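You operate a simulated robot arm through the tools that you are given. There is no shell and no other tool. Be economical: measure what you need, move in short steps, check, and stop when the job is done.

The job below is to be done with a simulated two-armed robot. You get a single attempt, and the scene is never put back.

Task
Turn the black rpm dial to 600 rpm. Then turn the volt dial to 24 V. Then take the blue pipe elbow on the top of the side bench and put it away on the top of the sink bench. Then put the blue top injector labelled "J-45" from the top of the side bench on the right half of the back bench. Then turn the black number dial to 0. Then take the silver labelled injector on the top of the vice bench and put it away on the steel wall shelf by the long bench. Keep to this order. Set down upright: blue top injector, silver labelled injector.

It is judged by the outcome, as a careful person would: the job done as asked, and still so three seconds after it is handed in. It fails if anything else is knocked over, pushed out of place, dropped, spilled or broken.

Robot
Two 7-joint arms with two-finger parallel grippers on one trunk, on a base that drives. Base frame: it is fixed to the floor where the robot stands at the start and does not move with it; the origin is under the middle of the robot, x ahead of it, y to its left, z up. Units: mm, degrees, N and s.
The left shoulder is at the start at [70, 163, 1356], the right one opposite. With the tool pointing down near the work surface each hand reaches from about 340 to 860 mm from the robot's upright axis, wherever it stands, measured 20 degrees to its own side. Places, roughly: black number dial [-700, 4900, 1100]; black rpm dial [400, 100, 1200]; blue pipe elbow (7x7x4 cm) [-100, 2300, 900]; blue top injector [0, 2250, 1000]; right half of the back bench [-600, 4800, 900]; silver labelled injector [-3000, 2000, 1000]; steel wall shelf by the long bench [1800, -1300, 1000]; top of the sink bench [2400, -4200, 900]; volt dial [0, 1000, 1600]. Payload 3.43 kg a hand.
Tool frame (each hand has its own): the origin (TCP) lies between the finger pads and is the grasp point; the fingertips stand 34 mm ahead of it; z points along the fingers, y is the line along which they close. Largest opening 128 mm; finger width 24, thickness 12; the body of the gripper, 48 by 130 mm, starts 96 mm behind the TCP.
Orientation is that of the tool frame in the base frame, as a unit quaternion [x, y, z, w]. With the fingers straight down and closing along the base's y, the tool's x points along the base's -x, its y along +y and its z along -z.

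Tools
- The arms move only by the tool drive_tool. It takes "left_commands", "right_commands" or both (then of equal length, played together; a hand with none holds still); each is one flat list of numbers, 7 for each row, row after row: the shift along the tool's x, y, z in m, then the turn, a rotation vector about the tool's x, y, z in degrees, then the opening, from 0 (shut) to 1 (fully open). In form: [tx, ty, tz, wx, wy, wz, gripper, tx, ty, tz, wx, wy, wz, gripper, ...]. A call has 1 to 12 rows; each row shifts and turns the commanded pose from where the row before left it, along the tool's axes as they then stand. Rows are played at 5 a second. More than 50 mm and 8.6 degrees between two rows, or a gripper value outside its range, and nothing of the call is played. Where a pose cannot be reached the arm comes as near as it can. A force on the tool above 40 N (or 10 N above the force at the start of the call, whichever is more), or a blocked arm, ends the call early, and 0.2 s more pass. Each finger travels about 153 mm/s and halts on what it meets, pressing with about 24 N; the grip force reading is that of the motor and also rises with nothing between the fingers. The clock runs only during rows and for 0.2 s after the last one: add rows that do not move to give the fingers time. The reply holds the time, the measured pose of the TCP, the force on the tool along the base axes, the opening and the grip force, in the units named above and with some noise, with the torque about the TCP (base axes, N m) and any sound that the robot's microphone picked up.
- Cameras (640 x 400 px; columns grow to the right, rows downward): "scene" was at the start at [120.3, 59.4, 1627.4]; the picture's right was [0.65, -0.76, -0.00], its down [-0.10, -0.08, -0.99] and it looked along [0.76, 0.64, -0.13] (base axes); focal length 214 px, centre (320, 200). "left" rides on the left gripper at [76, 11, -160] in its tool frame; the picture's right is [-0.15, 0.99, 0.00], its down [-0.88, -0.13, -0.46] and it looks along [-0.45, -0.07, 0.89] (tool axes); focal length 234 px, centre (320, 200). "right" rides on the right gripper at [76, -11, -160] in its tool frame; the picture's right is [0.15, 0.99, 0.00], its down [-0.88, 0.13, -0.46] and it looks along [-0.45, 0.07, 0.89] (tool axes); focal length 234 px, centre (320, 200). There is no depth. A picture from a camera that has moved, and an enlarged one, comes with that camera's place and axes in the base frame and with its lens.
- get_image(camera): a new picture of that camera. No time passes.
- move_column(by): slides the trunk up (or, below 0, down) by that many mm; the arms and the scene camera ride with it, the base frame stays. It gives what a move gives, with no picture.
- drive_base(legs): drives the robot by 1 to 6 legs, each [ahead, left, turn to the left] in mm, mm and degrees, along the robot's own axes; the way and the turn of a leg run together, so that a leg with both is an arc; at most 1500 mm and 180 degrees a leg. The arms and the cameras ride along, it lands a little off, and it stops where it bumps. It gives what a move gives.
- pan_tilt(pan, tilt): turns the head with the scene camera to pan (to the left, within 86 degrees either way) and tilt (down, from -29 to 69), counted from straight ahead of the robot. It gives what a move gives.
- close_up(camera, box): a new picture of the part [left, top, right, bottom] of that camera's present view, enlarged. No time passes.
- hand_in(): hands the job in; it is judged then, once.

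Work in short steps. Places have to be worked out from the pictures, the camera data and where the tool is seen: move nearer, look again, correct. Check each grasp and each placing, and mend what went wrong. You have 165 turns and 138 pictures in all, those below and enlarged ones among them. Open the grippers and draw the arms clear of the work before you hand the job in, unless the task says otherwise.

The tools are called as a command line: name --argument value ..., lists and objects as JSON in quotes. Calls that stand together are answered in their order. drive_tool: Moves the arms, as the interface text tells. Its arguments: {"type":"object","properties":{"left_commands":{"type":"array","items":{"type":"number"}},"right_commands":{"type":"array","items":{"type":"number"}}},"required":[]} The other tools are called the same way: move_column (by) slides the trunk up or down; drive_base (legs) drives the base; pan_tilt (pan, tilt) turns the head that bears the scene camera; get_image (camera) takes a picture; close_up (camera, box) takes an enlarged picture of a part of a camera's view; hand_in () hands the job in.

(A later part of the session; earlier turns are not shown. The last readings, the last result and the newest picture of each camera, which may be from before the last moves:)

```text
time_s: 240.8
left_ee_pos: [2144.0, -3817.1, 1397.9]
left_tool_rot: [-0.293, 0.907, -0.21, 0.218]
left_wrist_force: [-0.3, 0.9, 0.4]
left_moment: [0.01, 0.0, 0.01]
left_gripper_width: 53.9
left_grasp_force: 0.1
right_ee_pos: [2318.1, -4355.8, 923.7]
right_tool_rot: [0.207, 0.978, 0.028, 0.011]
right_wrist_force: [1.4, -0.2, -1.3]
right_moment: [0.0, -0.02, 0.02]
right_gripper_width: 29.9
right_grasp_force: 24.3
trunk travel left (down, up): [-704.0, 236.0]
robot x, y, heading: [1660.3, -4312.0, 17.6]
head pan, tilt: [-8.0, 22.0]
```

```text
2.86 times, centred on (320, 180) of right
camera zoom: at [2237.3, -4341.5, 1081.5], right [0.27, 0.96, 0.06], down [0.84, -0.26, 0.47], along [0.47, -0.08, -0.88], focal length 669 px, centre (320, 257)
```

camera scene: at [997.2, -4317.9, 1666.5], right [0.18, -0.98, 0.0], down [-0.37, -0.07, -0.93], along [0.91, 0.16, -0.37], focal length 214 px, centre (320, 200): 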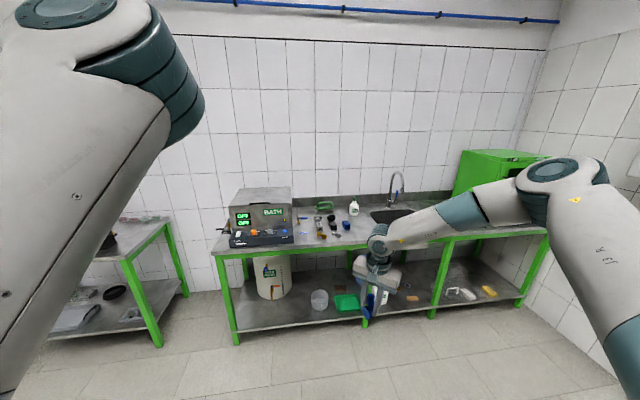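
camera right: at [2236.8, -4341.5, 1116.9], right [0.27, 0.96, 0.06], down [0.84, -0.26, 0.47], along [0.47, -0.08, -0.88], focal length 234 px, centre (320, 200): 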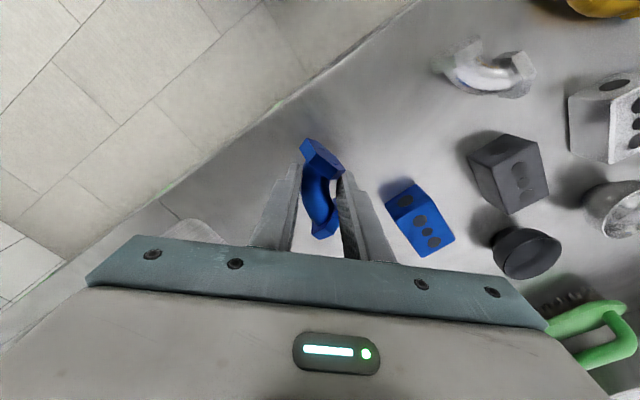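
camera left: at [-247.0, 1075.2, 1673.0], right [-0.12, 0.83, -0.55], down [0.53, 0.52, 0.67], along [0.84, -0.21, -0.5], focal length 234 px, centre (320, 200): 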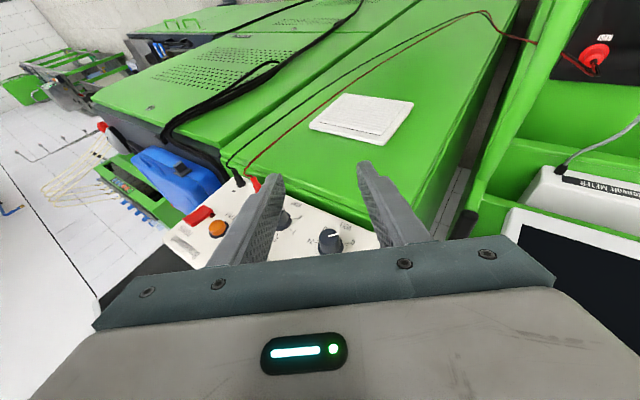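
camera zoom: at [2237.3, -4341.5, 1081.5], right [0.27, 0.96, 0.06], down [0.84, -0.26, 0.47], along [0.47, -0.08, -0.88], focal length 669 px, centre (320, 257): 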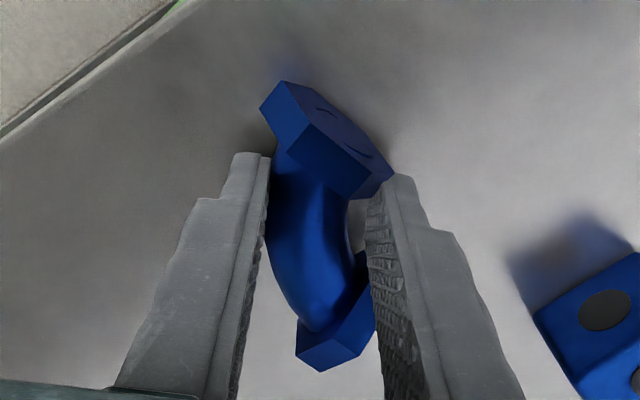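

Still slightly above. I lower further in small steps.

move_column --by -6

move_column --by -6

move_column --by -5

```text
time_s: 241.3
left_ee_pos: [2143.0, -3816.5, 1391.6]
left_tool_rot: [-0.293, 0.907, -0.211, 0.218]
left_wrist_force: [-0.2, 0.1, 0.3]
left_moment: [-0.01, -0.01, -0.06]
left_gripper_width: 54.0
left_grasp_force: 0.0
right_ee_pos: [2316.8, -4354.4, 919.4]
right_tool_rot: [0.207, 0.978, 0.028, 0.012]
right_wrist_force: [-1.0, -0.5, 7.0]
right_moment: [-0.08, 0.31, 0.0]
right_gripper_width: 30.2
right_grasp_force: 24.2
trunk travel left (down, up): [-698.0, 242.0]
robot x, y, heading: [1661.5, -4317.3, 17.3]
head pan, tilt: [-8.0, 22.0]
```

```text
time_s: 241.9
left_ee_pos: [2141.0, -3816.6, 1387.9]
left_tool_rot: [-0.293, 0.906, -0.211, 0.22]
left_wrist_force: [1.1, 0.2, -0.2]
left_moment: [0.0, 0.04, 0.02]
left_gripper_width: 53.6
left_grasp_force: 0.0
right_ee_pos: [2316.6, -4353.9, 915.8]
right_tool_rot: [0.207, 0.978, 0.029, 0.015]
right_wrist_force: [2.7, -1.3, 24.3]
right_moment: [-0.32, 0.06, 0.03]
right_gripper_width: 30.2
right_grasp_force: 23.2
trunk travel left (down, up): [-692.0, 248.0]
robot x, y, heading: [1660.4, -4316.5, 17.7]
head pan, tilt: [-8.0, 22.0]
```

```text
time_s: 242.2
left_ee_pos: [2141.0, -3817.6, 1384.4]
left_tool_rot: [-0.292, 0.906, -0.211, 0.22]
left_wrist_force: [0.2, -0.3, 0.2]
left_moment: [0.01, 0.0, 0.0]
left_gripper_width: 53.6
left_grasp_force: 0.0
right_ee_pos: [2316.4, -4353.5, 915.3]
right_tool_rot: [0.207, 0.978, 0.031, 0.015]
right_wrist_force: [-9.4, -2.2, 16.2]
right_moment: [-0.44, 0.48, -0.17]
right_gripper_width: 29.9
right_grasp_force: 24.0
trunk travel left (down, up): [-690.0, 250.0]
robot x, y, heading: [1657.7, -4311.0, 17.5]
head pan, tilt: [-8.0, 22.0]
stopped: the force on the tool passed its limit at 45 N (the readings are from after the stop); the commanded pose is now the measured one
```

Contact at TCP z ≈ 917. I ease up 2 mm, open, then lift away.

move_column --by 3

drive_tool --right_commands '[0, 0, 0, 0, 0, 0, 0.4, 0, 0, 0, 0, 0, 0, 0.5, 0, 0, 0, 0, 0, 0, 0.5]'

move_column --by 150

get_image --camera "right"

```text
time_s: 242.8
left_ee_pos: [2144.4, -3817.2, 1386.8]
left_tool_rot: [-0.293, 0.907, -0.21, 0.218]
left_wrist_force: [0.1, -0.1, 0.6]
left_moment: [0.0, 0.02, 0.02]
left_gripper_width: 53.7
left_grasp_force: 0.3
right_ee_pos: [2320.2, -4353.3, 915.8]
right_tool_rot: [0.207, 0.978, 0.029, 0.014]
right_wrist_force: [-0.2, 1.0, -1.4]
right_moment: [-0.01, -0.01, 0.01]
right_gripper_width: 30.0
right_grasp_force: 23.8
trunk travel left (down, up): [-693.0, 247.0]
robot x, y, heading: [1658.5, -4315.3, 17.2]
head pan, tilt: [-8.0, 22.0]
```

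```text
time_s: 243.6
left_ee_pos: [2143.6, -3817.7, 1386.0]
left_tool_rot: [-0.293, 0.907, -0.21, 0.219]
left_wrist_force: [0.6, -0.5, 1.1]
left_moment: [0.0, 0.02, -0.01]
left_gripper_width: 53.8
left_grasp_force: 0.1
right_ee_pos: [2318.3, -4353.9, 915.8]
right_tool_rot: [0.207, 0.978, 0.03, 0.014]
right_wrist_force: [1.6, 0.7, 2.7]
right_moment: [-0.07, -0.02, 0.04]
right_gripper_width: 63.4
right_grasp_force: 0.0
trunk travel left (down, up): [-693.0, 247.0]
robot x, y, heading: [1661.5, -4316.5, 17.7]
head pan, tilt: [-8.0, 22.0]
```

```text
time_s: 245.3
left_ee_pos: [2144.9, -3816.8, 1536.3]
left_tool_rot: [-0.294, 0.907, -0.211, 0.218]
left_wrist_force: [-0.1, -0.1, -0.3]
left_moment: [-0.01, 0.0, -0.01]
left_gripper_width: 53.7
left_grasp_force: 0.0
right_ee_pos: [2317.7, -4354.0, 1066.5]
right_tool_rot: [0.206, 0.978, 0.03, 0.013]
right_wrist_force: [-0.9, -0.8, -0.2]
right_moment: [-0.03, 0.02, 0.0]
right_gripper_width: 64.0
right_grasp_force: 0.0
trunk travel left (down, up): [-843.0, 97.0]
robot x, y, heading: [1659.6, -4317.1, 17.4]
head pan, tilt: [-8.0, 22.0]
```

```text
49 pictures are left
camera right: at [2238.0, -4341.0, 1223.5], right [0.27, 0.96, 0.06], down [0.84, -0.26, 0.48], along [0.47, -0.08, -0.88], focal length 234 px, centre (320, 200)
```

right: 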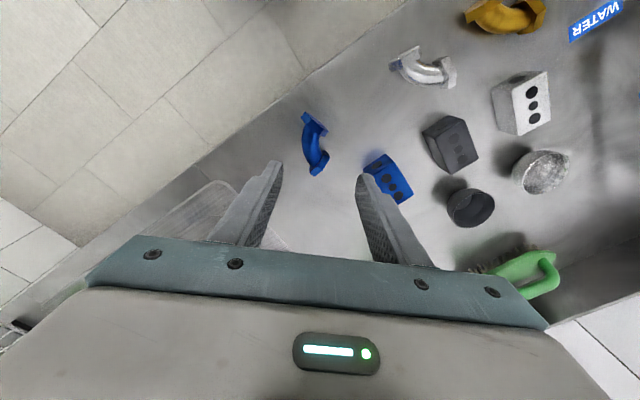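

The elbow is placed. I return sideways along the corridor, keeping well back from the console.

drive_base --legs '[[-1150, 0, 0], [0, 1500, 0], [0, 1500, 0], [0, 1500, 0]]'

```text
time_s: 272.3
left_ee_pos: [-184.0, 184.7, 1537.0]
left_tool_rot: [-0.288, 0.908, -0.213, 0.217]
left_wrist_force: [-0.4, -0.5, 0.5]
left_moment: [0.01, 0.0, -0.01]
left_gripper_width: 53.8
left_grasp_force: 0.1
right_ee_pos: [-16.6, -355.0, 1067.5]
right_tool_rot: [0.212, 0.977, 0.029, 0.014]
right_wrist_force: [0.4, -0.6, -0.2]
right_moment: [-0.04, 0.0, -0.04]
right_gripper_width: 63.8
right_grasp_force: 0.1
trunk travel left (down, up): [-843.0, 97.0]
robot x, y, heading: [-675.0, -309.7, 17.1]
head pan, tilt: [-8.0, 22.0]
```

I continue left to the side bench and then come forward to a viewing distance.

drive_base --legs '[[-40, 1500, 0.4], [0, 1080, 0], [520, 0, 0]]'

get_image --camera "right"

```text
refused: leg 1 is longer than a leg can be; nothing moved
```

```text
48 pictures are left
camera right: at [-96.4, -342.1, 1223.6], right [0.28, 0.96, 0.06], down [0.84, -0.27, 0.48], along [0.47, -0.08, -0.88], focal length 234 px, centre (320, 200)
```

right: 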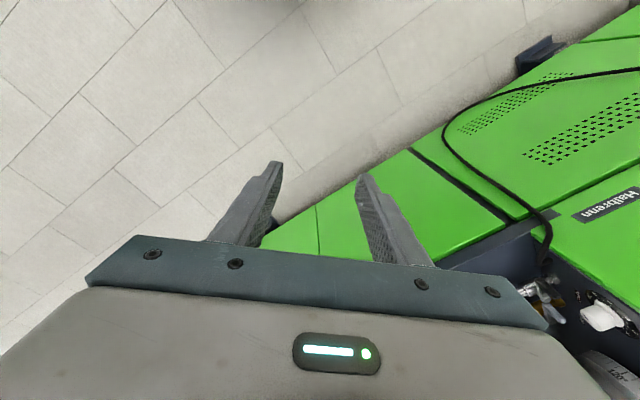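

A leg was too long. I back off 100 first and split it.

drive_base --legs '[[-120, 0, 0.4], [0, 1400, 0], [0, 1180, 0], [560, 0, 0]]'

get_image --camera "right"

```text
time_s: 288.6
left_ee_pos: [-509.5, 2798.8, 1538.6]
left_tool_rot: [-0.287, 0.909, -0.212, 0.217]
left_wrist_force: [-0.5, 0.6, -0.4]
left_moment: [0.01, -0.03, 0.05]
left_gripper_width: 53.7
left_grasp_force: 0.0
right_ee_pos: [-340.7, 2260.3, 1066.5]
right_tool_rot: [0.214, 0.976, 0.03, 0.015]
right_wrist_force: [0.1, -0.3, -0.8]
right_moment: [0.01, -0.02, 0.0]
right_gripper_width: 64.0
right_grasp_force: 0.1
trunk travel left (down, up): [-843.0, 97.0]
robot x, y, heading: [-1000.8, 2307.9, 16.6]
head pan, tilt: [-8.0, 22.0]
```

```text
47 pictures are left
camera right: at [-422.4, 2273.7, 1224.3], right [0.28, 0.96, 0.06], down [0.84, -0.27, 0.48], along [0.47, -0.08, -0.88], focal length 234 px, centre (320, 200)
```

right: 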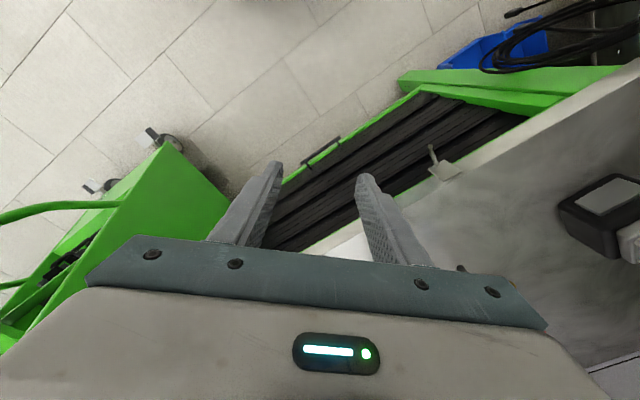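

Now I read the injector labels with the head camera.

pan_tilt --pan -2 --tilt 30

close_up --camera "scene" --box '[240, 140, 400, 240]'

```text
time_s: 289.2
left_ee_pos: [-508.3, 2800.2, 1537.0]
left_tool_rot: [-0.287, 0.909, -0.212, 0.217]
left_wrist_force: [0.2, -0.1, -0.8]
left_moment: [-0.02, -0.02, -0.02]
left_gripper_width: 53.7
left_grasp_force: 0.1
right_ee_pos: [-340.7, 2259.5, 1067.2]
right_tool_rot: [0.214, 0.976, 0.029, 0.014]
right_wrist_force: [-0.5, -0.1, -0.1]
right_moment: [-0.01, 0.03, 0.01]
right_gripper_width: 63.9
right_grasp_force: 0.1
trunk travel left (down, up): [-843.0, 97.0]
robot x, y, heading: [-997.5, 2310.3, 16.5]
head pan, tilt: [-2.0, 30.0]
```

```text
4.00 times, centred on (320, 190) of scene
camera zoom: at [-863.3, 2346.1, 1598.1], right [0.25, -0.97, 0.0], down [-0.48, -0.13, -0.87], along [0.84, 0.22, -0.5], focal length 858 px, centre (320, 240)
```

zoom: 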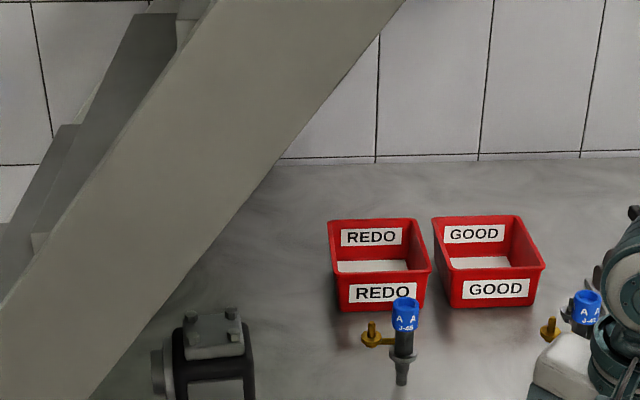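

close_up --camera "scene" --box '[335, 205, 355, 225]'

close_up --camera "scene" --box '[376, 208, 396, 228]'

```text
16.00 times, centred on (345, 215) of scene
camera zoom: at [-863.3, 2346.1, 1598.1], right [0.25, -0.97, 0.0], down [-0.48, -0.13, -0.87], along [0.84, 0.22, -0.5], focal length 3432 px, centre (-80, -40)
```

zoom: 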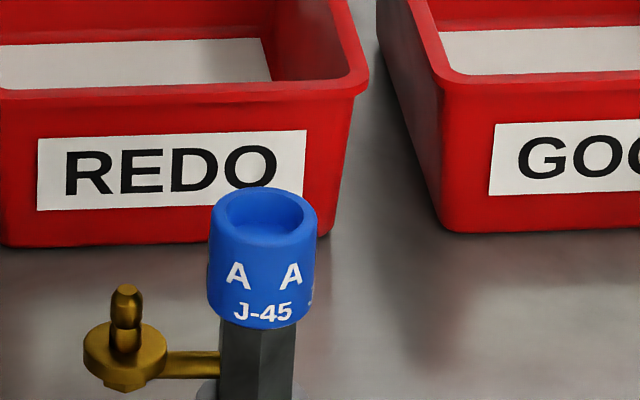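

```text
16.00 times, centred on (386, 218) of scene
camera zoom: at [-863.3, 2346.1, 1598.1], right [0.25, -0.97, 0.0], down [-0.48, -0.13, -0.87], along [0.84, 0.22, -0.5], focal length 3432 px, centre (-736, -88)
```

zoom: 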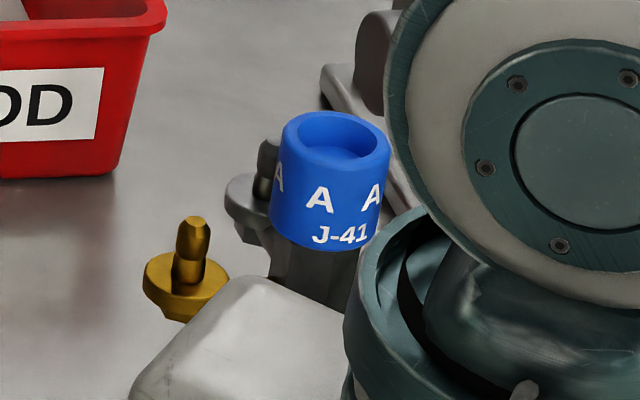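

J-45 is the left one, at about (-25,2459), top z ≈ 1027. I raise the column and drive the right hand near it.

move_column --by 70

drive_base --legs '[[0, 101, 0], [310, 0, 0]]'

get_image --camera "right"

```text
time_s: 290.3
left_ee_pos: [-507.7, 2798.9, 1606.9]
left_tool_rot: [-0.286, 0.909, -0.213, 0.217]
left_wrist_force: [0.9, 0.1, -1.1]
left_moment: [0.0, 0.02, 0.03]
left_gripper_width: 53.8
left_grasp_force: 0.1
right_ee_pos: [-340.3, 2258.7, 1136.0]
right_tool_rot: [0.214, 0.976, 0.028, 0.013]
right_wrist_force: [1.1, -0.2, -0.1]
right_moment: [-0.01, 0.01, -0.01]
right_gripper_width: 63.9
right_grasp_force: 0.0
trunk travel left (down, up): [-913.0, 27.0]
robot x, y, heading: [-998.6, 2309.9, 16.4]
head pan, tilt: [-2.0, 30.0]
```

```text
time_s: 293.1
left_ee_pos: [-245.3, 2984.1, 1608.0]
left_tool_rot: [-0.288, 0.908, -0.212, 0.218]
left_wrist_force: [0.1, 0.9, -0.3]
left_moment: [0.0, -0.02, 0.01]
left_gripper_width: 53.7
left_grasp_force: 0.2
right_ee_pos: [-74.5, 2442.9, 1137.6]
right_tool_rot: [0.213, 0.977, 0.03, 0.015]
right_wrist_force: [-0.2, -0.1, 0.7]
right_moment: [0.01, -0.05, -0.01]
right_gripper_width: 64.1
right_grasp_force: 0.1
trunk travel left (down, up): [-913.0, 27.0]
robot x, y, heading: [-728.8, 2491.3, 16.8]
head pan, tilt: [-2.0, 30.0]
```

```text
43 pictures are left
camera right: at [-156.7, 2457.6, 1295.0], right [0.28, 0.96, 0.06], down [0.84, -0.27, 0.48], along [0.47, -0.08, -0.88], focal length 234 px, centre (320, 200)
```

right: 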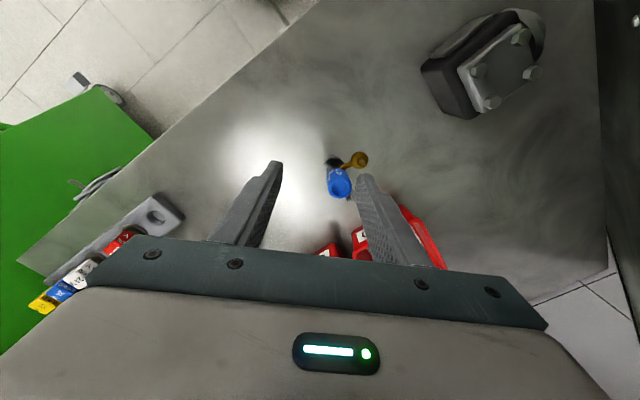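

The cap is at about (-28,2461). I move the hand over it, square the tilt, and check before descending.

drive_tool --right_commands '[-0.0174, 0.0178, 0, 3.7, 0.9, 0, 0.5, -0.0174, 0.0178, 0, 0, 0, 0, 0.5, 0, 0, 0.02, 0, 0, 0, 0.45, 0, 0, 0.02, 0, 0, 0, 0.45]'

get_image --camera "right"

```text
time_s: 294.1
left_ee_pos: [-242.3, 2981.8, 1605.9]
left_tool_rot: [-0.288, 0.908, -0.212, 0.217]
left_wrist_force: [-0.5, -0.3, 0.7]
left_moment: [0.0, 0.01, -0.01]
left_gripper_width: 53.9
left_grasp_force: 0.1
right_ee_pos: [-54.2, 2412.2, 1127.4]
right_tool_rot: [0.213, 0.977, 0.0, -0.001]
right_wrist_force: [0.8, -0.1, 0.5]
right_moment: [0.0, -0.04, 0.0]
right_gripper_width: 57.5
right_grasp_force: 0.1
right hand out of reach, approached as far as the arm can: row 1, 2, 3, 4
trunk travel left (down, up): [-913.0, 27.0]
robot x, y, heading: [-729.6, 2489.2, 16.5]
head pan, tilt: [-2.0, 30.0]
```

```text
42 pictures are left
camera right: at [-128.4, 2435.4, 1288.9], right [0.28, 0.96, 0.0], down [0.86, -0.25, 0.45], along [0.44, -0.13, -0.89], focal length 234 px, centre (320, 200)
```

right: 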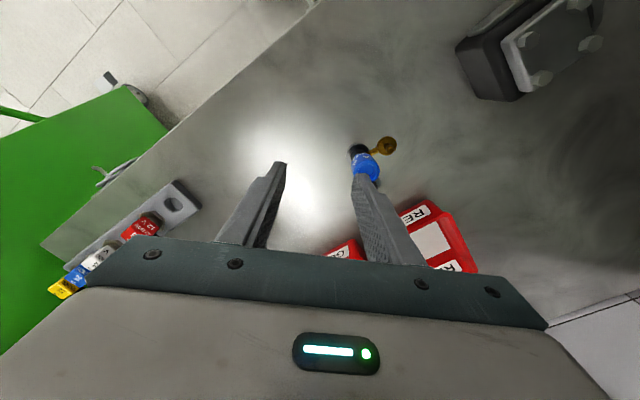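

The wrist is at its yaw limit this way. I yaw the gripper 80° the other way (still clear of the brass arm) and look again.

drive_tool --right_commands '[0, 0, 0, 0, 0, -8, 0.45, 0, 0, 0, 0, 0, -8, 0.45, 0, 0, 0, 0, 0, -8, 0.45, 0, 0, 0, 0, 0, -8, 0.45, 0, 0, 0, 0, 0, -8, 0.45, 0, 0, 0, 0, 0, -8, 0.45, 0, 0, 0, 0, 0, -8, 0.45, 0, 0, 0, 0, 0, -8, 0.45, 0, 0, 0, 0, 0, -8, 0.45, 0, 0, 0, 0, 0, -8, 0.45]'

get_image --camera "right"

```text
time_s: 296.3
left_ee_pos: [-241.8, 2982.6, 1606.9]
left_tool_rot: [-0.288, 0.908, -0.212, 0.217]
left_wrist_force: [0.3, -0.6, -0.8]
left_moment: [0.02, 0.01, 0.01]
left_gripper_width: 53.9
left_grasp_force: 0.0
right_ee_pos: [-54.3, 2414.3, 1130.8]
right_tool_rot: [-0.466, 0.885, 0.0, 0.0]
right_wrist_force: [-0.1, -0.3, -0.3]
right_moment: [0.0, 0.0, -0.02]
right_gripper_width: 57.7
right_grasp_force: 0.1
trunk travel left (down, up): [-913.0, 27.0]
robot x, y, heading: [-729.3, 2488.1, 17.0]
head pan, tilt: [-2.0, 30.0]
```

```text
41 pictures are left
camera right: at [-88.5, 2346.1, 1290.5], right [-0.9, 0.44, 0.0], down [0.39, 0.8, 0.46], along [0.2, 0.41, -0.89], focal length 234 px, centre (320, 200)
```

right: 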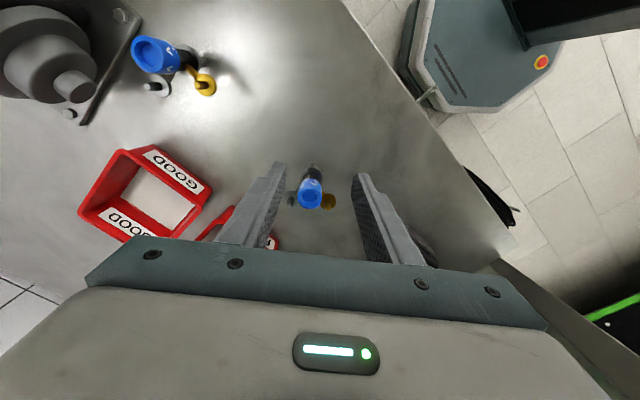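

This yaw avoids both the brass arm and the rear port. The cap is at ≈(-25,2457); I move over it and descend part way.

drive_tool --right_commands '[-0.026, 0, 0, 0, 0, 0, 0.45, -0.0258, 0, 0, 0, 0, 0, 0.45, 0, 0, 0.03, 0, 0, 0, 0.45, 0, 0, 0.02, 0, 0, 0, 0.45]'

get_image --camera "right"

```text
time_s: 297.3
left_ee_pos: [-241.7, 2982.2, 1606.7]
left_tool_rot: [-0.289, 0.908, -0.212, 0.217]
left_wrist_force: [0.2, 0.2, 0.0]
left_moment: [0.03, -0.02, 0.01]
left_gripper_width: 53.7
left_grasp_force: 0.0
right_ee_pos: [-60.0, 2402.3, 1113.1]
right_tool_rot: [-0.466, 0.885, 0.001, 0.0]
right_wrist_force: [-0.4, -0.1, 0.9]
right_moment: [0.02, 0.02, 0.03]
right_gripper_width: 57.3
right_grasp_force: 0.0
right hand out of reach, approached as far as the arm can: row 1, 2, 3, 4
trunk travel left (down, up): [-913.0, 27.0]
robot x, y, heading: [-731.7, 2490.5, 16.8]
head pan, tilt: [-2.0, 30.0]
```

```text
40 pictures are left
camera right: at [-94.3, 2334.8, 1273.0], right [-0.9, 0.44, 0.0], down [0.39, 0.8, 0.46], along [0.2, 0.41, -0.89], focal length 234 px, centre (320, 200)
```

right: 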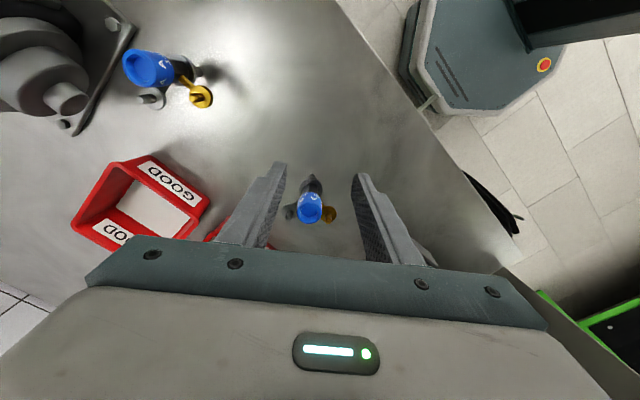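

The arm is at its limit; I shift the base instead (42 mm left, 49 mm ahead).

drive_base --legs '[[49, 42, 0]]'

get_image --camera "right"

```text
time_s: 298.3
left_ee_pos: [-214.4, 3024.0, 1612.4]
left_tool_rot: [-0.286, 0.909, -0.21, 0.221]
left_wrist_force: [-0.7, -0.3, 1.0]
left_moment: [0.08, -0.02, 0.04]
left_gripper_width: 53.9
left_grasp_force: 0.1
right_ee_pos: [-29.8, 2447.6, 1117.4]
right_tool_rot: [-0.465, 0.886, 0.003, 0.004]
right_wrist_force: [-1.5, -0.8, 0.0]
right_moment: [0.08, -0.09, 0.01]
right_gripper_width: 57.7
right_grasp_force: 0.3
trunk travel left (down, up): [-913.0, 27.0]
robot x, y, heading: [-694.5, 2541.7, 16.7]
head pan, tilt: [-2.0, 30.0]
```

```text
39 pictures are left
camera right: at [-65.1, 2377.6, 1275.4], right [-0.9, 0.44, 0.0], down [0.39, 0.79, 0.46], along [0.21, 0.42, -0.89], focal length 234 px, centre (320, 200)
```

right: 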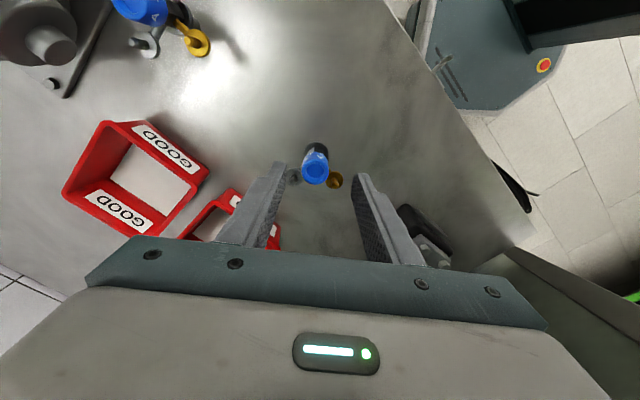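

Offset is now only ~11 mm. I correct and lower 60 mm.

drive_tool --right_commands '[-0.0106, -0.0028, 0, 0, 0, 0, 0.45, 0, 0, 0, 0, 0, 0, 0.45]'

move_column --by -58

get_image --camera "right"

```text
time_s: 298.9
left_ee_pos: [-210.9, 3029.8, 1610.0]
left_tool_rot: [-0.287, 0.908, -0.211, 0.219]
left_wrist_force: [0.4, -1.5, 0.4]
left_moment: [0.07, -0.03, 0.03]
left_gripper_width: 53.7
left_grasp_force: 0.1
right_ee_pos: [-22.1, 2451.2, 1119.4]
right_tool_rot: [-0.463, 0.886, 0.002, 0.001]
right_wrist_force: [-0.7, 0.0, 0.2]
right_moment: [0.05, -0.04, 0.02]
right_gripper_width: 57.5
right_grasp_force: 0.1
right hand out of reach, approached as far as the arm can: row 1
trunk travel left (down, up): [-913.0, 27.0]
robot x, y, heading: [-697.1, 2542.9, 16.7]
head pan, tilt: [-2.0, 30.0]
```

```text
time_s: 299.9
left_ee_pos: [-206.5, 3035.3, 1550.6]
left_tool_rot: [-0.288, 0.908, -0.212, 0.217]
left_wrist_force: [-0.4, -0.7, -0.1]
left_moment: [-0.03, 0.01, 0.04]
left_gripper_width: 53.9
left_grasp_force: 0.1
right_ee_pos: [-18.6, 2456.8, 1059.2]
right_tool_rot: [-0.464, 0.886, 0.001, 0.0]
right_wrist_force: [-0.6, 0.1, -0.3]
right_moment: [-0.05, -0.01, 0.02]
right_gripper_width: 57.6
right_grasp_force: 0.0
trunk travel left (down, up): [-855.0, 85.0]
robot x, y, heading: [-698.3, 2544.5, 16.8]
head pan, tilt: [-2.0, 30.0]
```

```text
38 pictures are left
camera right: at [-54.0, 2388.1, 1219.4], right [-0.9, 0.44, 0.0], down [0.39, 0.8, 0.46], along [0.2, 0.41, -0.89], focal length 234 px, centre (320, 200)
```

right: 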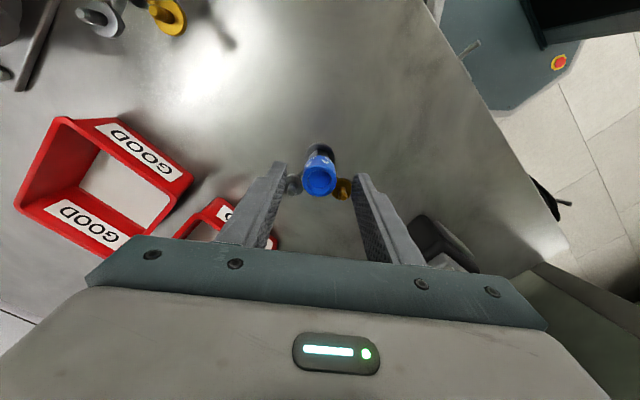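

Well centred over the cap. I lower 30 mm and close gently.

move_column --by -29

close_up --camera "right" --box '[240, 120, 400, 260]'

```text
time_s: 300.6
left_ee_pos: [-207.2, 3035.4, 1521.5]
left_tool_rot: [-0.288, 0.908, -0.212, 0.217]
left_wrist_force: [-0.1, 0.2, -0.1]
left_moment: [0.0, -0.03, -0.02]
left_gripper_width: 54.0
left_grasp_force: 0.0
right_ee_pos: [-20.1, 2455.5, 1031.3]
right_tool_rot: [-0.464, 0.886, 0.001, 0.0]
right_wrist_force: [-0.4, 0.4, 0.7]
right_moment: [0.02, 0.01, 0.02]
right_gripper_width: 57.5
right_grasp_force: 0.0
trunk travel left (down, up): [-826.0, 114.0]
robot x, y, heading: [-697.3, 2541.4, 16.8]
head pan, tilt: [-2.0, 30.0]
```

```text
2.86 times, centred on (320, 190) of right
camera zoom: at [-54.6, 2387.3, 1190.5], right [-0.9, 0.44, 0.0], down [0.39, 0.8, 0.46], along [0.2, 0.41, -0.89], focal length 669 px, centre (320, 229)
```

zoom: 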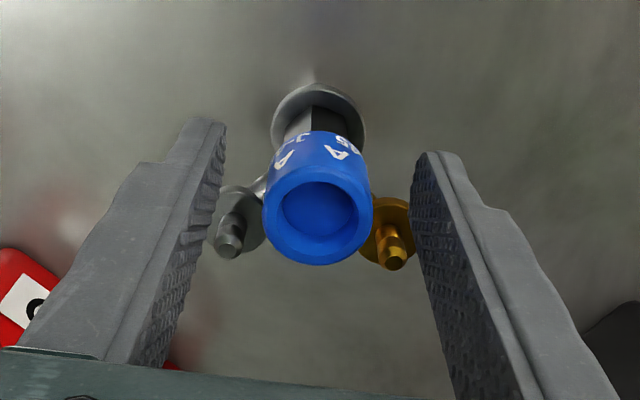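

Ports lie just beside the finger paths. I raise 4 mm for margin and close.

move_column --by 4

drive_tool --right_commands '[0, 0, 0, 0, 0, 0, 0.3, 0, 0, 0, 0, 0, 0, 0.2, 0, 0, 0, 0, 0, 0, 0.1, 0, 0, 0, 0, 0, 0, 0.0, 0, 0, 0, 0, 0, 0, 0.0]'

close_up --camera "right" --box '[240, 120, 400, 260]'

```text
time_s: 301.2
left_ee_pos: [-206.6, 3035.4, 1523.1]
left_tool_rot: [-0.288, 0.908, -0.213, 0.217]
left_wrist_force: [-0.6, -0.4, 0.2]
left_moment: [0.0, -0.01, -0.02]
left_gripper_width: 53.9
left_grasp_force: 0.1
right_ee_pos: [-20.2, 2454.0, 1034.7]
right_tool_rot: [-0.464, 0.886, 0.001, 0.0]
right_wrist_force: [-0.4, 0.4, 0.3]
right_moment: [-0.01, 0.01, 0.01]
right_gripper_width: 57.4
right_grasp_force: 0.1
trunk travel left (down, up): [-830.0, 110.0]
robot x, y, heading: [-697.5, 2544.9, 16.4]
head pan, tilt: [-2.0, 30.0]
```

```text
time_s: 302.4
left_ee_pos: [-206.3, 3035.5, 1523.6]
left_tool_rot: [-0.288, 0.908, -0.213, 0.216]
left_wrist_force: [-0.4, -0.3, 1.2]
left_moment: [0.0, 0.03, -0.03]
left_gripper_width: 53.7
left_grasp_force: 0.1
right_ee_pos: [-20.4, 2455.9, 1035.5]
right_tool_rot: [-0.464, 0.886, 0.001, 0.0]
right_wrist_force: [0.1, -0.9, 1.5]
right_moment: [-0.12, -0.05, -0.03]
right_gripper_width: 31.7
right_grasp_force: 23.6
trunk travel left (down, up): [-830.0, 110.0]
robot x, y, heading: [-697.2, 2543.4, 16.4]
head pan, tilt: [-2.0, 30.0]
```

```text
2.86 times, centred on (320, 190) of right
camera zoom: at [-54.5, 2387.2, 1194.5], right [-0.9, 0.44, 0.0], down [0.39, 0.8, 0.46], along [0.2, 0.41, -0.89], focal length 669 px, centre (320, 229)
```

zoom: 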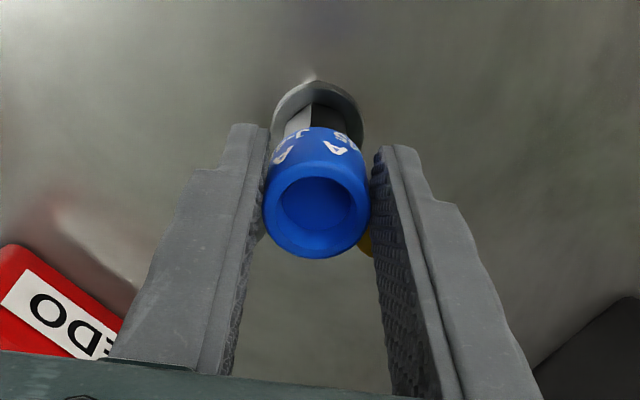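

Gripped (32 mm). TCP is 130 mm above the bench. I lift 105 mm, then back away from the bench.

move_column --by 105

drive_base --legs '[[-600, 0, 0]]'

get_image --camera "right"

pan_tilt --pan 70 --tilt 15

get_image --camera "scene"

```text
time_s: 303.8
left_ee_pos: [-206.8, 3034.5, 1629.3]
left_tool_rot: [-0.288, 0.908, -0.212, 0.217]
left_wrist_force: [0.5, 0.2, 0.3]
left_moment: [0.01, 0.01, -0.02]
left_gripper_width: 53.5
left_grasp_force: 0.1
right_ee_pos: [-19.4, 2454.4, 1140.3]
right_tool_rot: [-0.464, 0.886, 0.0, -0.001]
right_wrist_force: [-0.3, 0.3, -2.3]
right_moment: [-0.05, 0.02, 0.03]
right_gripper_width: 31.7
right_grasp_force: 24.8
trunk travel left (down, up): [-935.0, 5.0]
robot x, y, heading: [-695.3, 2542.0, 16.7]
head pan, tilt: [-2.0, 30.0]
```

```text
time_s: 307.2
left_ee_pos: [-789.8, 2863.7, 1627.9]
left_tool_rot: [-0.293, 0.907, -0.211, 0.217]
left_wrist_force: [0.4, -0.1, 1.0]
left_moment: [-0.02, 0.02, -0.01]
left_gripper_width: 53.7
left_grasp_force: 0.1
right_ee_pos: [-597.0, 2284.0, 1138.4]
right_tool_rot: [-0.469, 0.883, 0.001, -0.001]
right_wrist_force: [-0.4, 0.5, -3.3]
right_moment: [-0.02, 0.07, -0.01]
right_gripper_width: 31.9
right_grasp_force: 23.6
trunk travel left (down, up): [-935.0, 5.0]
robot x, y, heading: [-1279.6, 2367.0, 17.3]
head pan, tilt: [-2.0, 30.0]
```

```text
35 pictures are left
camera right: at [-631.8, 2216.1, 1298.3], right [-0.9, 0.43, 0.0], down [0.39, 0.8, 0.46], along [0.2, 0.41, -0.89], focal length 234 px, centre (320, 200)
```

right: 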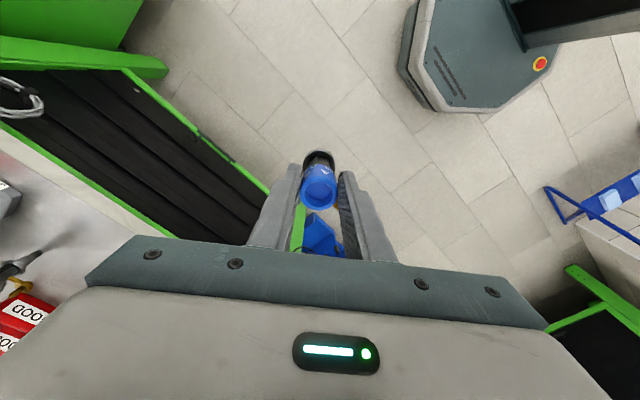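

```text
time_s: 308.6
left_ee_pos: [-792.3, 2862.9, 1629.1]
left_tool_rot: [-0.293, 0.907, -0.21, 0.218]
left_wrist_force: [0.0, 0.3, 0.5]
left_moment: [-0.02, 0.01, 0.01]
left_gripper_width: 54.0
left_grasp_force: 0.1
right_ee_pos: [-600.4, 2283.9, 1140.6]
right_tool_rot: [-0.469, 0.883, 0.001, 0.0]
right_wrist_force: [-0.4, -0.8, -2.7]
right_moment: [-0.03, 0.0, -0.03]
right_gripper_width: 31.4
right_grasp_force: 23.4
trunk travel left (down, up): [-935.0, 5.0]
robot x, y, heading: [-1274.7, 2365.1, 17.4]
head pan, tilt: [70.0, 15.0]
```

```text
34 pictures are left
camera scene: at [-1225.0, 2473.0, 1714.2], right [1.0, -0.05, 0.0], down [-0.01, -0.26, -0.97], along [0.05, 0.96, -0.26], focal length 214 px, centre (320, 200)
```

scene: 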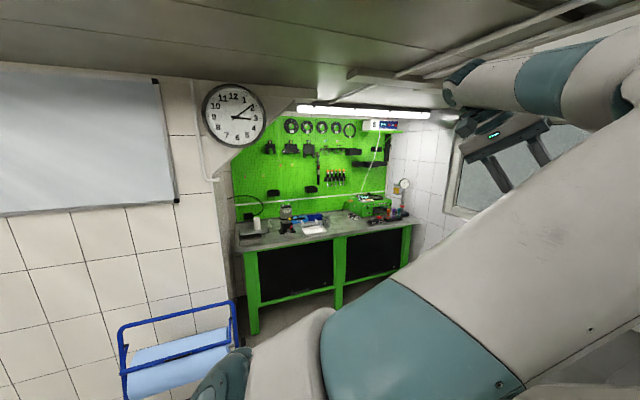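

close_up --camera "scene" --box '[230, 165, 420, 285]'

```text
3.33 times, centred on (325, 225) of scene
camera zoom: at [-1225.0, 2473.0, 1714.2], right [1.0, -0.05, 0.0], down [-0.01, -0.26, -0.97], along [0.05, 0.96, -0.26], focal length 715 px, centre (303, 117)
```

zoom: 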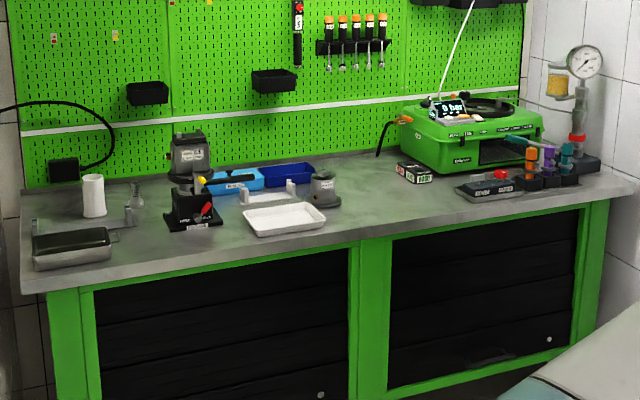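

The back bench is ahead (+y). Its right half begins right of the middle post; I'll set J-45 near (-850,4440). I turn left 90° and drive most of the way diagonally.

drive_base --legs '[[0, 0, 90.2], [800, -490, 0]]'

pan_tilt --pan -15 --tilt 20

get_image --camera "scene"

```text
time_s: 317.1
left_ee_pos: [-1524.1, 3729.3, 1629.2]
left_tool_rot: [0.847, -0.437, -0.003, -0.302]
left_wrist_force: [0.4, -0.1, 0.4]
left_moment: [-0.01, 0.01, -0.02]
left_gripper_width: 53.8
left_grasp_force: 0.0
right_ee_pos: [-942.5, 3919.7, 1139.1]
right_tool_rot: [0.955, -0.297, -0.001, 0.0]
right_wrist_force: [-0.7, -0.3, -2.9]
right_moment: [0.0, -0.03, -0.02]
right_gripper_width: 31.7
right_grasp_force: 24.1
trunk travel left (down, up): [-935.0, 5.0]
robot x, y, heading: [-1031.0, 3243.2, 106.7]
head pan, tilt: [70.0, 15.0]
stopped in leg 2: the robot was blocked; the commanded pose is now the measured one
```

```text
time_s: 318.7
left_ee_pos: [-1524.0, 3730.4, 1628.6]
left_tool_rot: [0.848, -0.436, -0.003, -0.302]
left_wrist_force: [0.7, -0.3, -0.2]
left_moment: [-0.04, -0.02, -0.02]
left_gripper_width: 53.6
left_grasp_force: 0.1
right_ee_pos: [-943.8, 3918.6, 1140.1]
right_tool_rot: [0.954, -0.298, 0.0, 0.001]
right_wrist_force: [0.1, 0.1, -3.0]
right_moment: [-0.02, -0.08, 0.01]
right_gripper_width: 31.3
right_grasp_force: 24.2
trunk travel left (down, up): [-935.0, 5.0]
robot x, y, heading: [-1033.1, 3244.7, 106.8]
head pan, tilt: [-15.0, 20.0]
```

```text
32 pictures are left
camera scene: at [-1049.2, 3383.0, 1706.0], right [1.0, 0.03, 0.0], down [0.01, -0.34, -0.94], along [-0.03, 0.94, -0.34], focal length 214 px, centre (320, 200)
```

scene: 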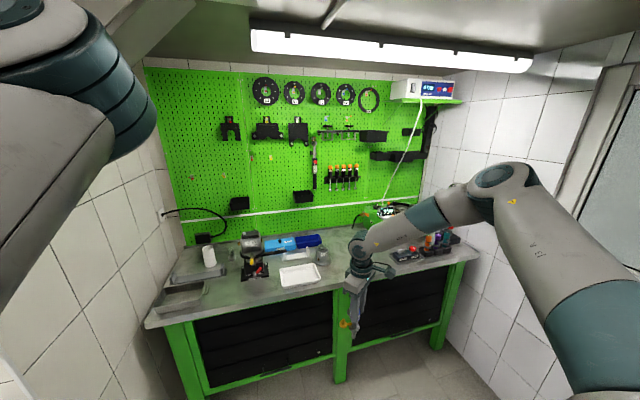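

The base was blocked just short of its goal, most likely the raised left elbow against the diagonal gusset at the alcove. I back off 150 mm, lower the left hand and the column, then look.

drive_base --legs '[[-150, 0, 0]]'

drive_tool --left_commands '[0.012, 0.023, 0.037, 0, 0, 0, 0.5, 0.012, 0.023, 0.037, 0, 0, 0, 0.5, 0.012, 0.023, 0.037, 0, 0, 0, 0.5, 0.012, 0.023, 0.037, 0, 0, 0, 0.5, 0.012, 0.023, 0.037, 0, 0, 0, 0.5, 0.012, 0.023, 0.037, 0, 0, 0, 0.5]'

move_column --by -60

pan_tilt --pan 40 --tilt 5

get_image --camera "scene"

```text
time_s: 320.1
left_ee_pos: [-1482.1, 3589.3, 1626.7]
left_tool_rot: [0.849, -0.434, -0.002, -0.301]
left_wrist_force: [0.0, -0.4, 0.3]
left_moment: [-0.01, 0.04, 0.01]
left_gripper_width: 53.7
left_grasp_force: 0.1
right_ee_pos: [-902.5, 3778.1, 1138.0]
right_tool_rot: [0.955, -0.297, 0.0, 0.002]
right_wrist_force: [-0.3, -0.2, -3.2]
right_moment: [-0.05, -0.03, 0.03]
right_gripper_width: 31.6
right_grasp_force: 23.5
trunk travel left (down, up): [-935.0, 5.0]
robot x, y, heading: [-985.6, 3100.4, 106.9]
head pan, tilt: [-15.0, 20.0]
```

```text
time_s: 321.5
left_ee_pos: [-1481.8, 3590.2, 1357.5]
left_tool_rot: [0.848, -0.436, -0.003, -0.301]
left_wrist_force: [0.7, 0.8, -0.4]
left_moment: [-0.04, 0.0, 0.0]
left_gripper_width: 64.0
left_grasp_force: 0.1
right_ee_pos: [-902.0, 3777.7, 1138.0]
right_tool_rot: [0.955, -0.297, 0.001, 0.001]
right_wrist_force: [0.3, 1.0, -2.9]
right_moment: [-0.06, -0.04, 0.0]
right_gripper_width: 31.7
right_grasp_force: 24.3
trunk travel left (down, up): [-935.0, 5.0]
robot x, y, heading: [-985.0, 3098.3, 106.8]
head pan, tilt: [-15.0, 20.0]
```

```text
time_s: 322.5
left_ee_pos: [-1481.1, 3586.7, 1299.5]
left_tool_rot: [0.847, -0.436, -0.004, -0.303]
left_wrist_force: [-0.2, 0.4, 0.1]
left_moment: [0.0, -0.01, 0.03]
left_gripper_width: 64.0
left_grasp_force: 0.0
right_ee_pos: [-899.9, 3775.3, 1079.4]
right_tool_rot: [0.955, -0.297, 0.0, 0.001]
right_wrist_force: [0.6, -0.3, -2.8]
right_moment: [-0.01, -0.02, 0.03]
right_gripper_width: 31.6
right_grasp_force: 23.9
trunk travel left (down, up): [-875.0, 65.0]
robot x, y, heading: [-988.7, 3097.7, 106.8]
head pan, tilt: [-15.0, 20.0]
```

```text
time_s: 323.7
left_ee_pos: [-1481.0, 3588.4, 1298.8]
left_tool_rot: [0.848, -0.436, -0.003, -0.302]
left_wrist_force: [-0.2, -0.1, -0.6]
left_moment: [0.0, 0.01, 0.02]
left_gripper_width: 63.9
left_grasp_force: 0.1
right_ee_pos: [-902.5, 3774.7, 1079.5]
right_tool_rot: [0.955, -0.297, 0.0, 0.0]
right_wrist_force: [-0.2, -0.5, -3.6]
right_moment: [-0.03, -0.01, 0.0]
right_gripper_width: 31.5
right_grasp_force: 24.0
trunk travel left (down, up): [-875.0, 65.0]
robot x, y, heading: [-989.9, 3097.5, 107.1]
head pan, tilt: [40.0, 5.0]
```

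```text
31 pictures are left
camera scene: at [-1079.7, 3196.1, 1670.4], right [0.55, 0.84, 0.0], down [0.07, -0.05, -1.0], along [-0.83, 0.55, -0.09], focal length 214 px, centre (320, 200)
```

scene: 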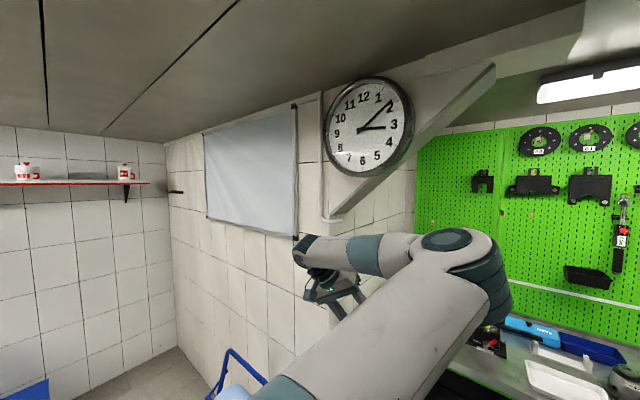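

The left elbow is now below the gusset. I drive on to bring the injector over the spot.

drive_base --legs '[[200, -200, 0], [421, -44, 0]]'

get_image --camera "right"

```text
time_s: 327.9
left_ee_pos: [-1422.7, 4249.6, 1300.3]
left_tool_rot: [0.847, -0.437, -0.003, -0.303]
left_wrist_force: [0.9, 0.0, -0.1]
left_moment: [-0.02, 0.01, 0.01]
left_gripper_width: 64.1
left_grasp_force: 0.0
right_ee_pos: [-841.0, 4433.4, 1080.9]
right_tool_rot: [0.954, -0.299, -0.001, 0.0]
right_wrist_force: [0.4, -0.4, -2.4]
right_moment: [-0.02, -0.03, 0.01]
right_gripper_width: 31.7
right_grasp_force: 23.8
trunk travel left (down, up): [-875.0, 65.0]
robot x, y, heading: [-934.9, 3755.8, 106.5]
head pan, tilt: [40.0, 5.0]
```

```text
30 pictures are left
camera right: at [-773.6, 4401.1, 1239.7], right [-0.44, -0.9, 0.0], down [-0.8, 0.4, 0.46], along [-0.41, 0.2, -0.89], focal length 234 px, centre (320, 200)
```

right: 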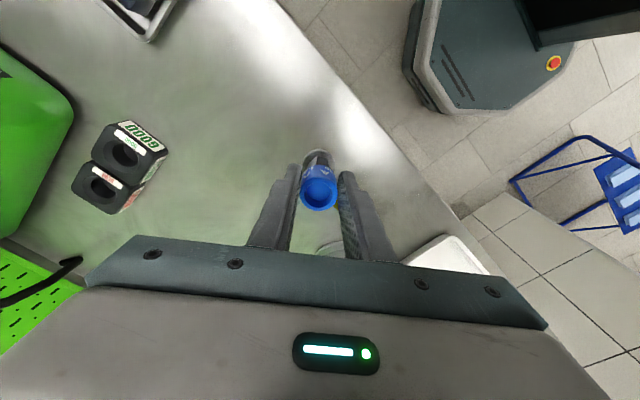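

Landing spot is fine; I shift 60 mm further right and 30 mm deeper for margin, then lower toward contact.

drive_base --legs '[[30, -60, 0]]'

move_column --by -40

get_image --camera "right"

```text
time_s: 328.9
left_ee_pos: [-1381.8, 4289.4, 1299.8]
left_tool_rot: [0.847, -0.436, -0.001, -0.306]
left_wrist_force: [-0.3, -0.7, 0.4]
left_moment: [0.05, -0.08, 0.02]
left_gripper_width: 63.9
left_grasp_force: 0.0
right_ee_pos: [-800.4, 4476.2, 1084.0]
right_tool_rot: [0.955, -0.298, 0.002, -0.002]
right_wrist_force: [-0.7, -0.4, -3.0]
right_moment: [0.06, -0.07, -0.01]
right_gripper_width: 31.5
right_grasp_force: 23.9
trunk travel left (down, up): [-875.0, 65.0]
robot x, y, heading: [-883.4, 3804.4, 106.8]
head pan, tilt: [40.0, 5.0]
```

```text
time_s: 329.7
left_ee_pos: [-1374.4, 4295.7, 1258.3]
left_tool_rot: [0.848, -0.436, -0.003, -0.302]
left_wrist_force: [0.5, 0.1, 0.2]
left_moment: [0.01, 0.03, 0.03]
left_gripper_width: 63.9
left_grasp_force: 0.0
right_ee_pos: [-794.4, 4481.9, 1041.0]
right_tool_rot: [0.955, -0.298, -0.001, 0.002]
right_wrist_force: [0.6, 0.3, -2.6]
right_moment: [-0.02, 0.02, -0.03]
right_gripper_width: 31.7
right_grasp_force: 23.8
trunk travel left (down, up): [-835.0, 105.0]
robot x, y, heading: [-886.9, 3803.7, 106.6]
head pan, tilt: [40.0, 5.0]
```

```text
29 pictures are left
camera right: at [-726.2, 4449.2, 1198.3], right [-0.44, -0.9, 0.0], down [-0.8, 0.4, 0.46], along [-0.41, 0.2, -0.89], focal length 234 px, centre (320, 200)
```

right: 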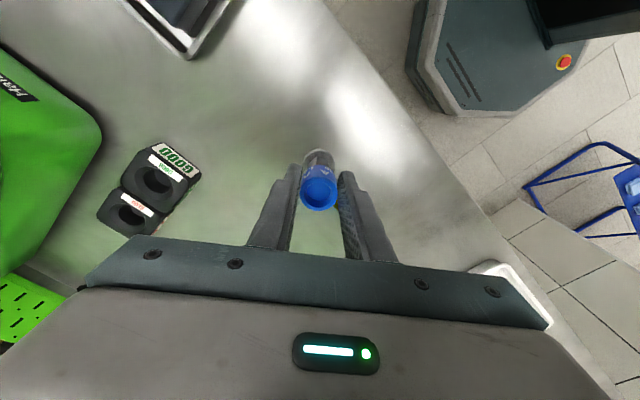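

I lower in small steps to find the surface.

move_column --by -8

move_column --by -5

move_column --by -5

move_column --by -4

```text
time_s: 330.3
left_ee_pos: [-1376.7, 4293.5, 1251.4]
left_tool_rot: [0.847, -0.436, -0.003, -0.303]
left_wrist_force: [0.9, 1.1, -0.3]
left_moment: [0.0, 0.0, 0.01]
left_gripper_width: 63.9
left_grasp_force: 0.0
right_ee_pos: [-796.9, 4479.2, 1035.2]
right_tool_rot: [0.954, -0.298, -0.003, 0.0]
right_wrist_force: [1.3, -1.4, 19.0]
right_moment: [-0.09, 0.02, -0.03]
right_gripper_width: 31.6
right_grasp_force: 24.1
trunk travel left (down, up): [-827.0, 113.0]
robot x, y, heading: [-887.0, 3799.3, 106.7]
head pan, tilt: [40.0, 5.0]
```

```text
time_s: 330.8
left_ee_pos: [-1377.8, 4292.7, 1247.2]
left_tool_rot: [0.847, -0.437, -0.004, -0.303]
left_wrist_force: [-0.6, 0.2, 0.7]
left_moment: [0.01, 0.04, -0.02]
left_gripper_width: 63.8
left_grasp_force: 0.1
right_ee_pos: [-797.1, 4480.2, 1028.7]
right_tool_rot: [0.955, -0.298, -0.001, -0.001]
right_wrist_force: [0.1, 1.3, 24.4]
right_moment: [0.19, 0.18, -0.06]
right_gripper_width: 31.5
right_grasp_force: 24.1
trunk travel left (down, up): [-822.0, 118.0]
robot x, y, heading: [-884.5, 3805.8, 106.9]
head pan, tilt: [40.0, 5.0]
```

```text
time_s: 331.4
left_ee_pos: [-1377.7, 4292.6, 1242.4]
left_tool_rot: [0.846, -0.437, -0.003, -0.304]
left_wrist_force: [-0.2, 0.6, 0.5]
left_moment: [0.01, 0.03, 0.0]
left_gripper_width: 64.1
left_grasp_force: 0.0
right_ee_pos: [-795.5, 4479.1, 1024.8]
right_tool_rot: [0.955, -0.298, -0.001, -0.001]
right_wrist_force: [0.5, 2.1, 23.7]
right_moment: [0.29, 0.11, -0.02]
right_gripper_width: 31.7
right_grasp_force: 23.7
trunk travel left (down, up): [-817.0, 123.0]
robot x, y, heading: [-886.5, 3802.8, 106.6]
head pan, tilt: [40.0, 5.0]
```

```text
time_s: 331.9
left_ee_pos: [-1377.6, 4293.4, 1237.3]
left_tool_rot: [0.847, -0.436, -0.004, -0.304]
left_wrist_force: [0.6, 0.9, -0.5]
left_moment: [0.01, 0.0, 0.0]
left_gripper_width: 64.1
left_grasp_force: 0.1
right_ee_pos: [-796.8, 4479.9, 1020.9]
right_tool_rot: [0.955, -0.298, -0.001, -0.001]
right_wrist_force: [0.9, 2.0, 23.2]
right_moment: [0.27, 0.11, -0.03]
right_gripper_width: 31.8
right_grasp_force: 23.2
trunk travel left (down, up): [-813.0, 127.0]
robot x, y, heading: [-889.5, 3801.1, 106.5]
head pan, tilt: [40.0, 5.0]
```

Contact happened at TCP ≈1036 and the pads then slid down the cap. The injector stands on the bench; I open and look before lifting.

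drive_tool --right_commands '[0, 0, 0, 0, 0, 0, 0.3, 0, 0, 0, 0, 0, 0, 0.38, 0, 0, 0, 0, 0, 0, 0.45, 0, 0, 0, 0, 0, 0, 0.45]'

close_up --camera "right" --box '[240, 120, 400, 260]'

```text
time_s: 332.9
left_ee_pos: [-1376.6, 4294.2, 1237.2]
left_tool_rot: [0.847, -0.437, -0.003, -0.303]
left_wrist_force: [0.1, -0.8, -0.1]
left_moment: [0.03, -0.03, 0.01]
left_gripper_width: 64.1
left_grasp_force: 0.0
right_ee_pos: [-796.3, 4481.3, 1018.0]
right_tool_rot: [0.955, -0.298, 0.0, 0.001]
right_wrist_force: [0.9, 0.0, -0.1]
right_moment: [0.01, 0.05, -0.02]
right_gripper_width: 57.5
right_grasp_force: 0.1
trunk travel left (down, up): [-813.0, 127.0]
robot x, y, heading: [-880.0, 3806.9, 106.8]
head pan, tilt: [40.0, 5.0]
```

```text
2.86 times, centred on (320, 190) of right
camera zoom: at [-727.9, 4447.8, 1177.2], right [-0.44, -0.9, 0.0], down [-0.8, 0.39, 0.46], along [-0.41, 0.2, -0.89], focal length 669 px, centre (320, 229)
```

zoom: 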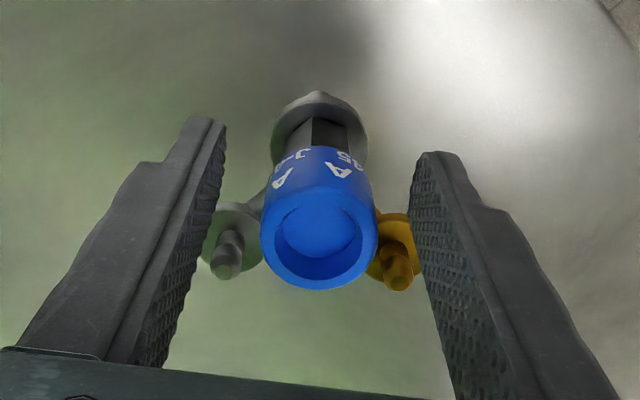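

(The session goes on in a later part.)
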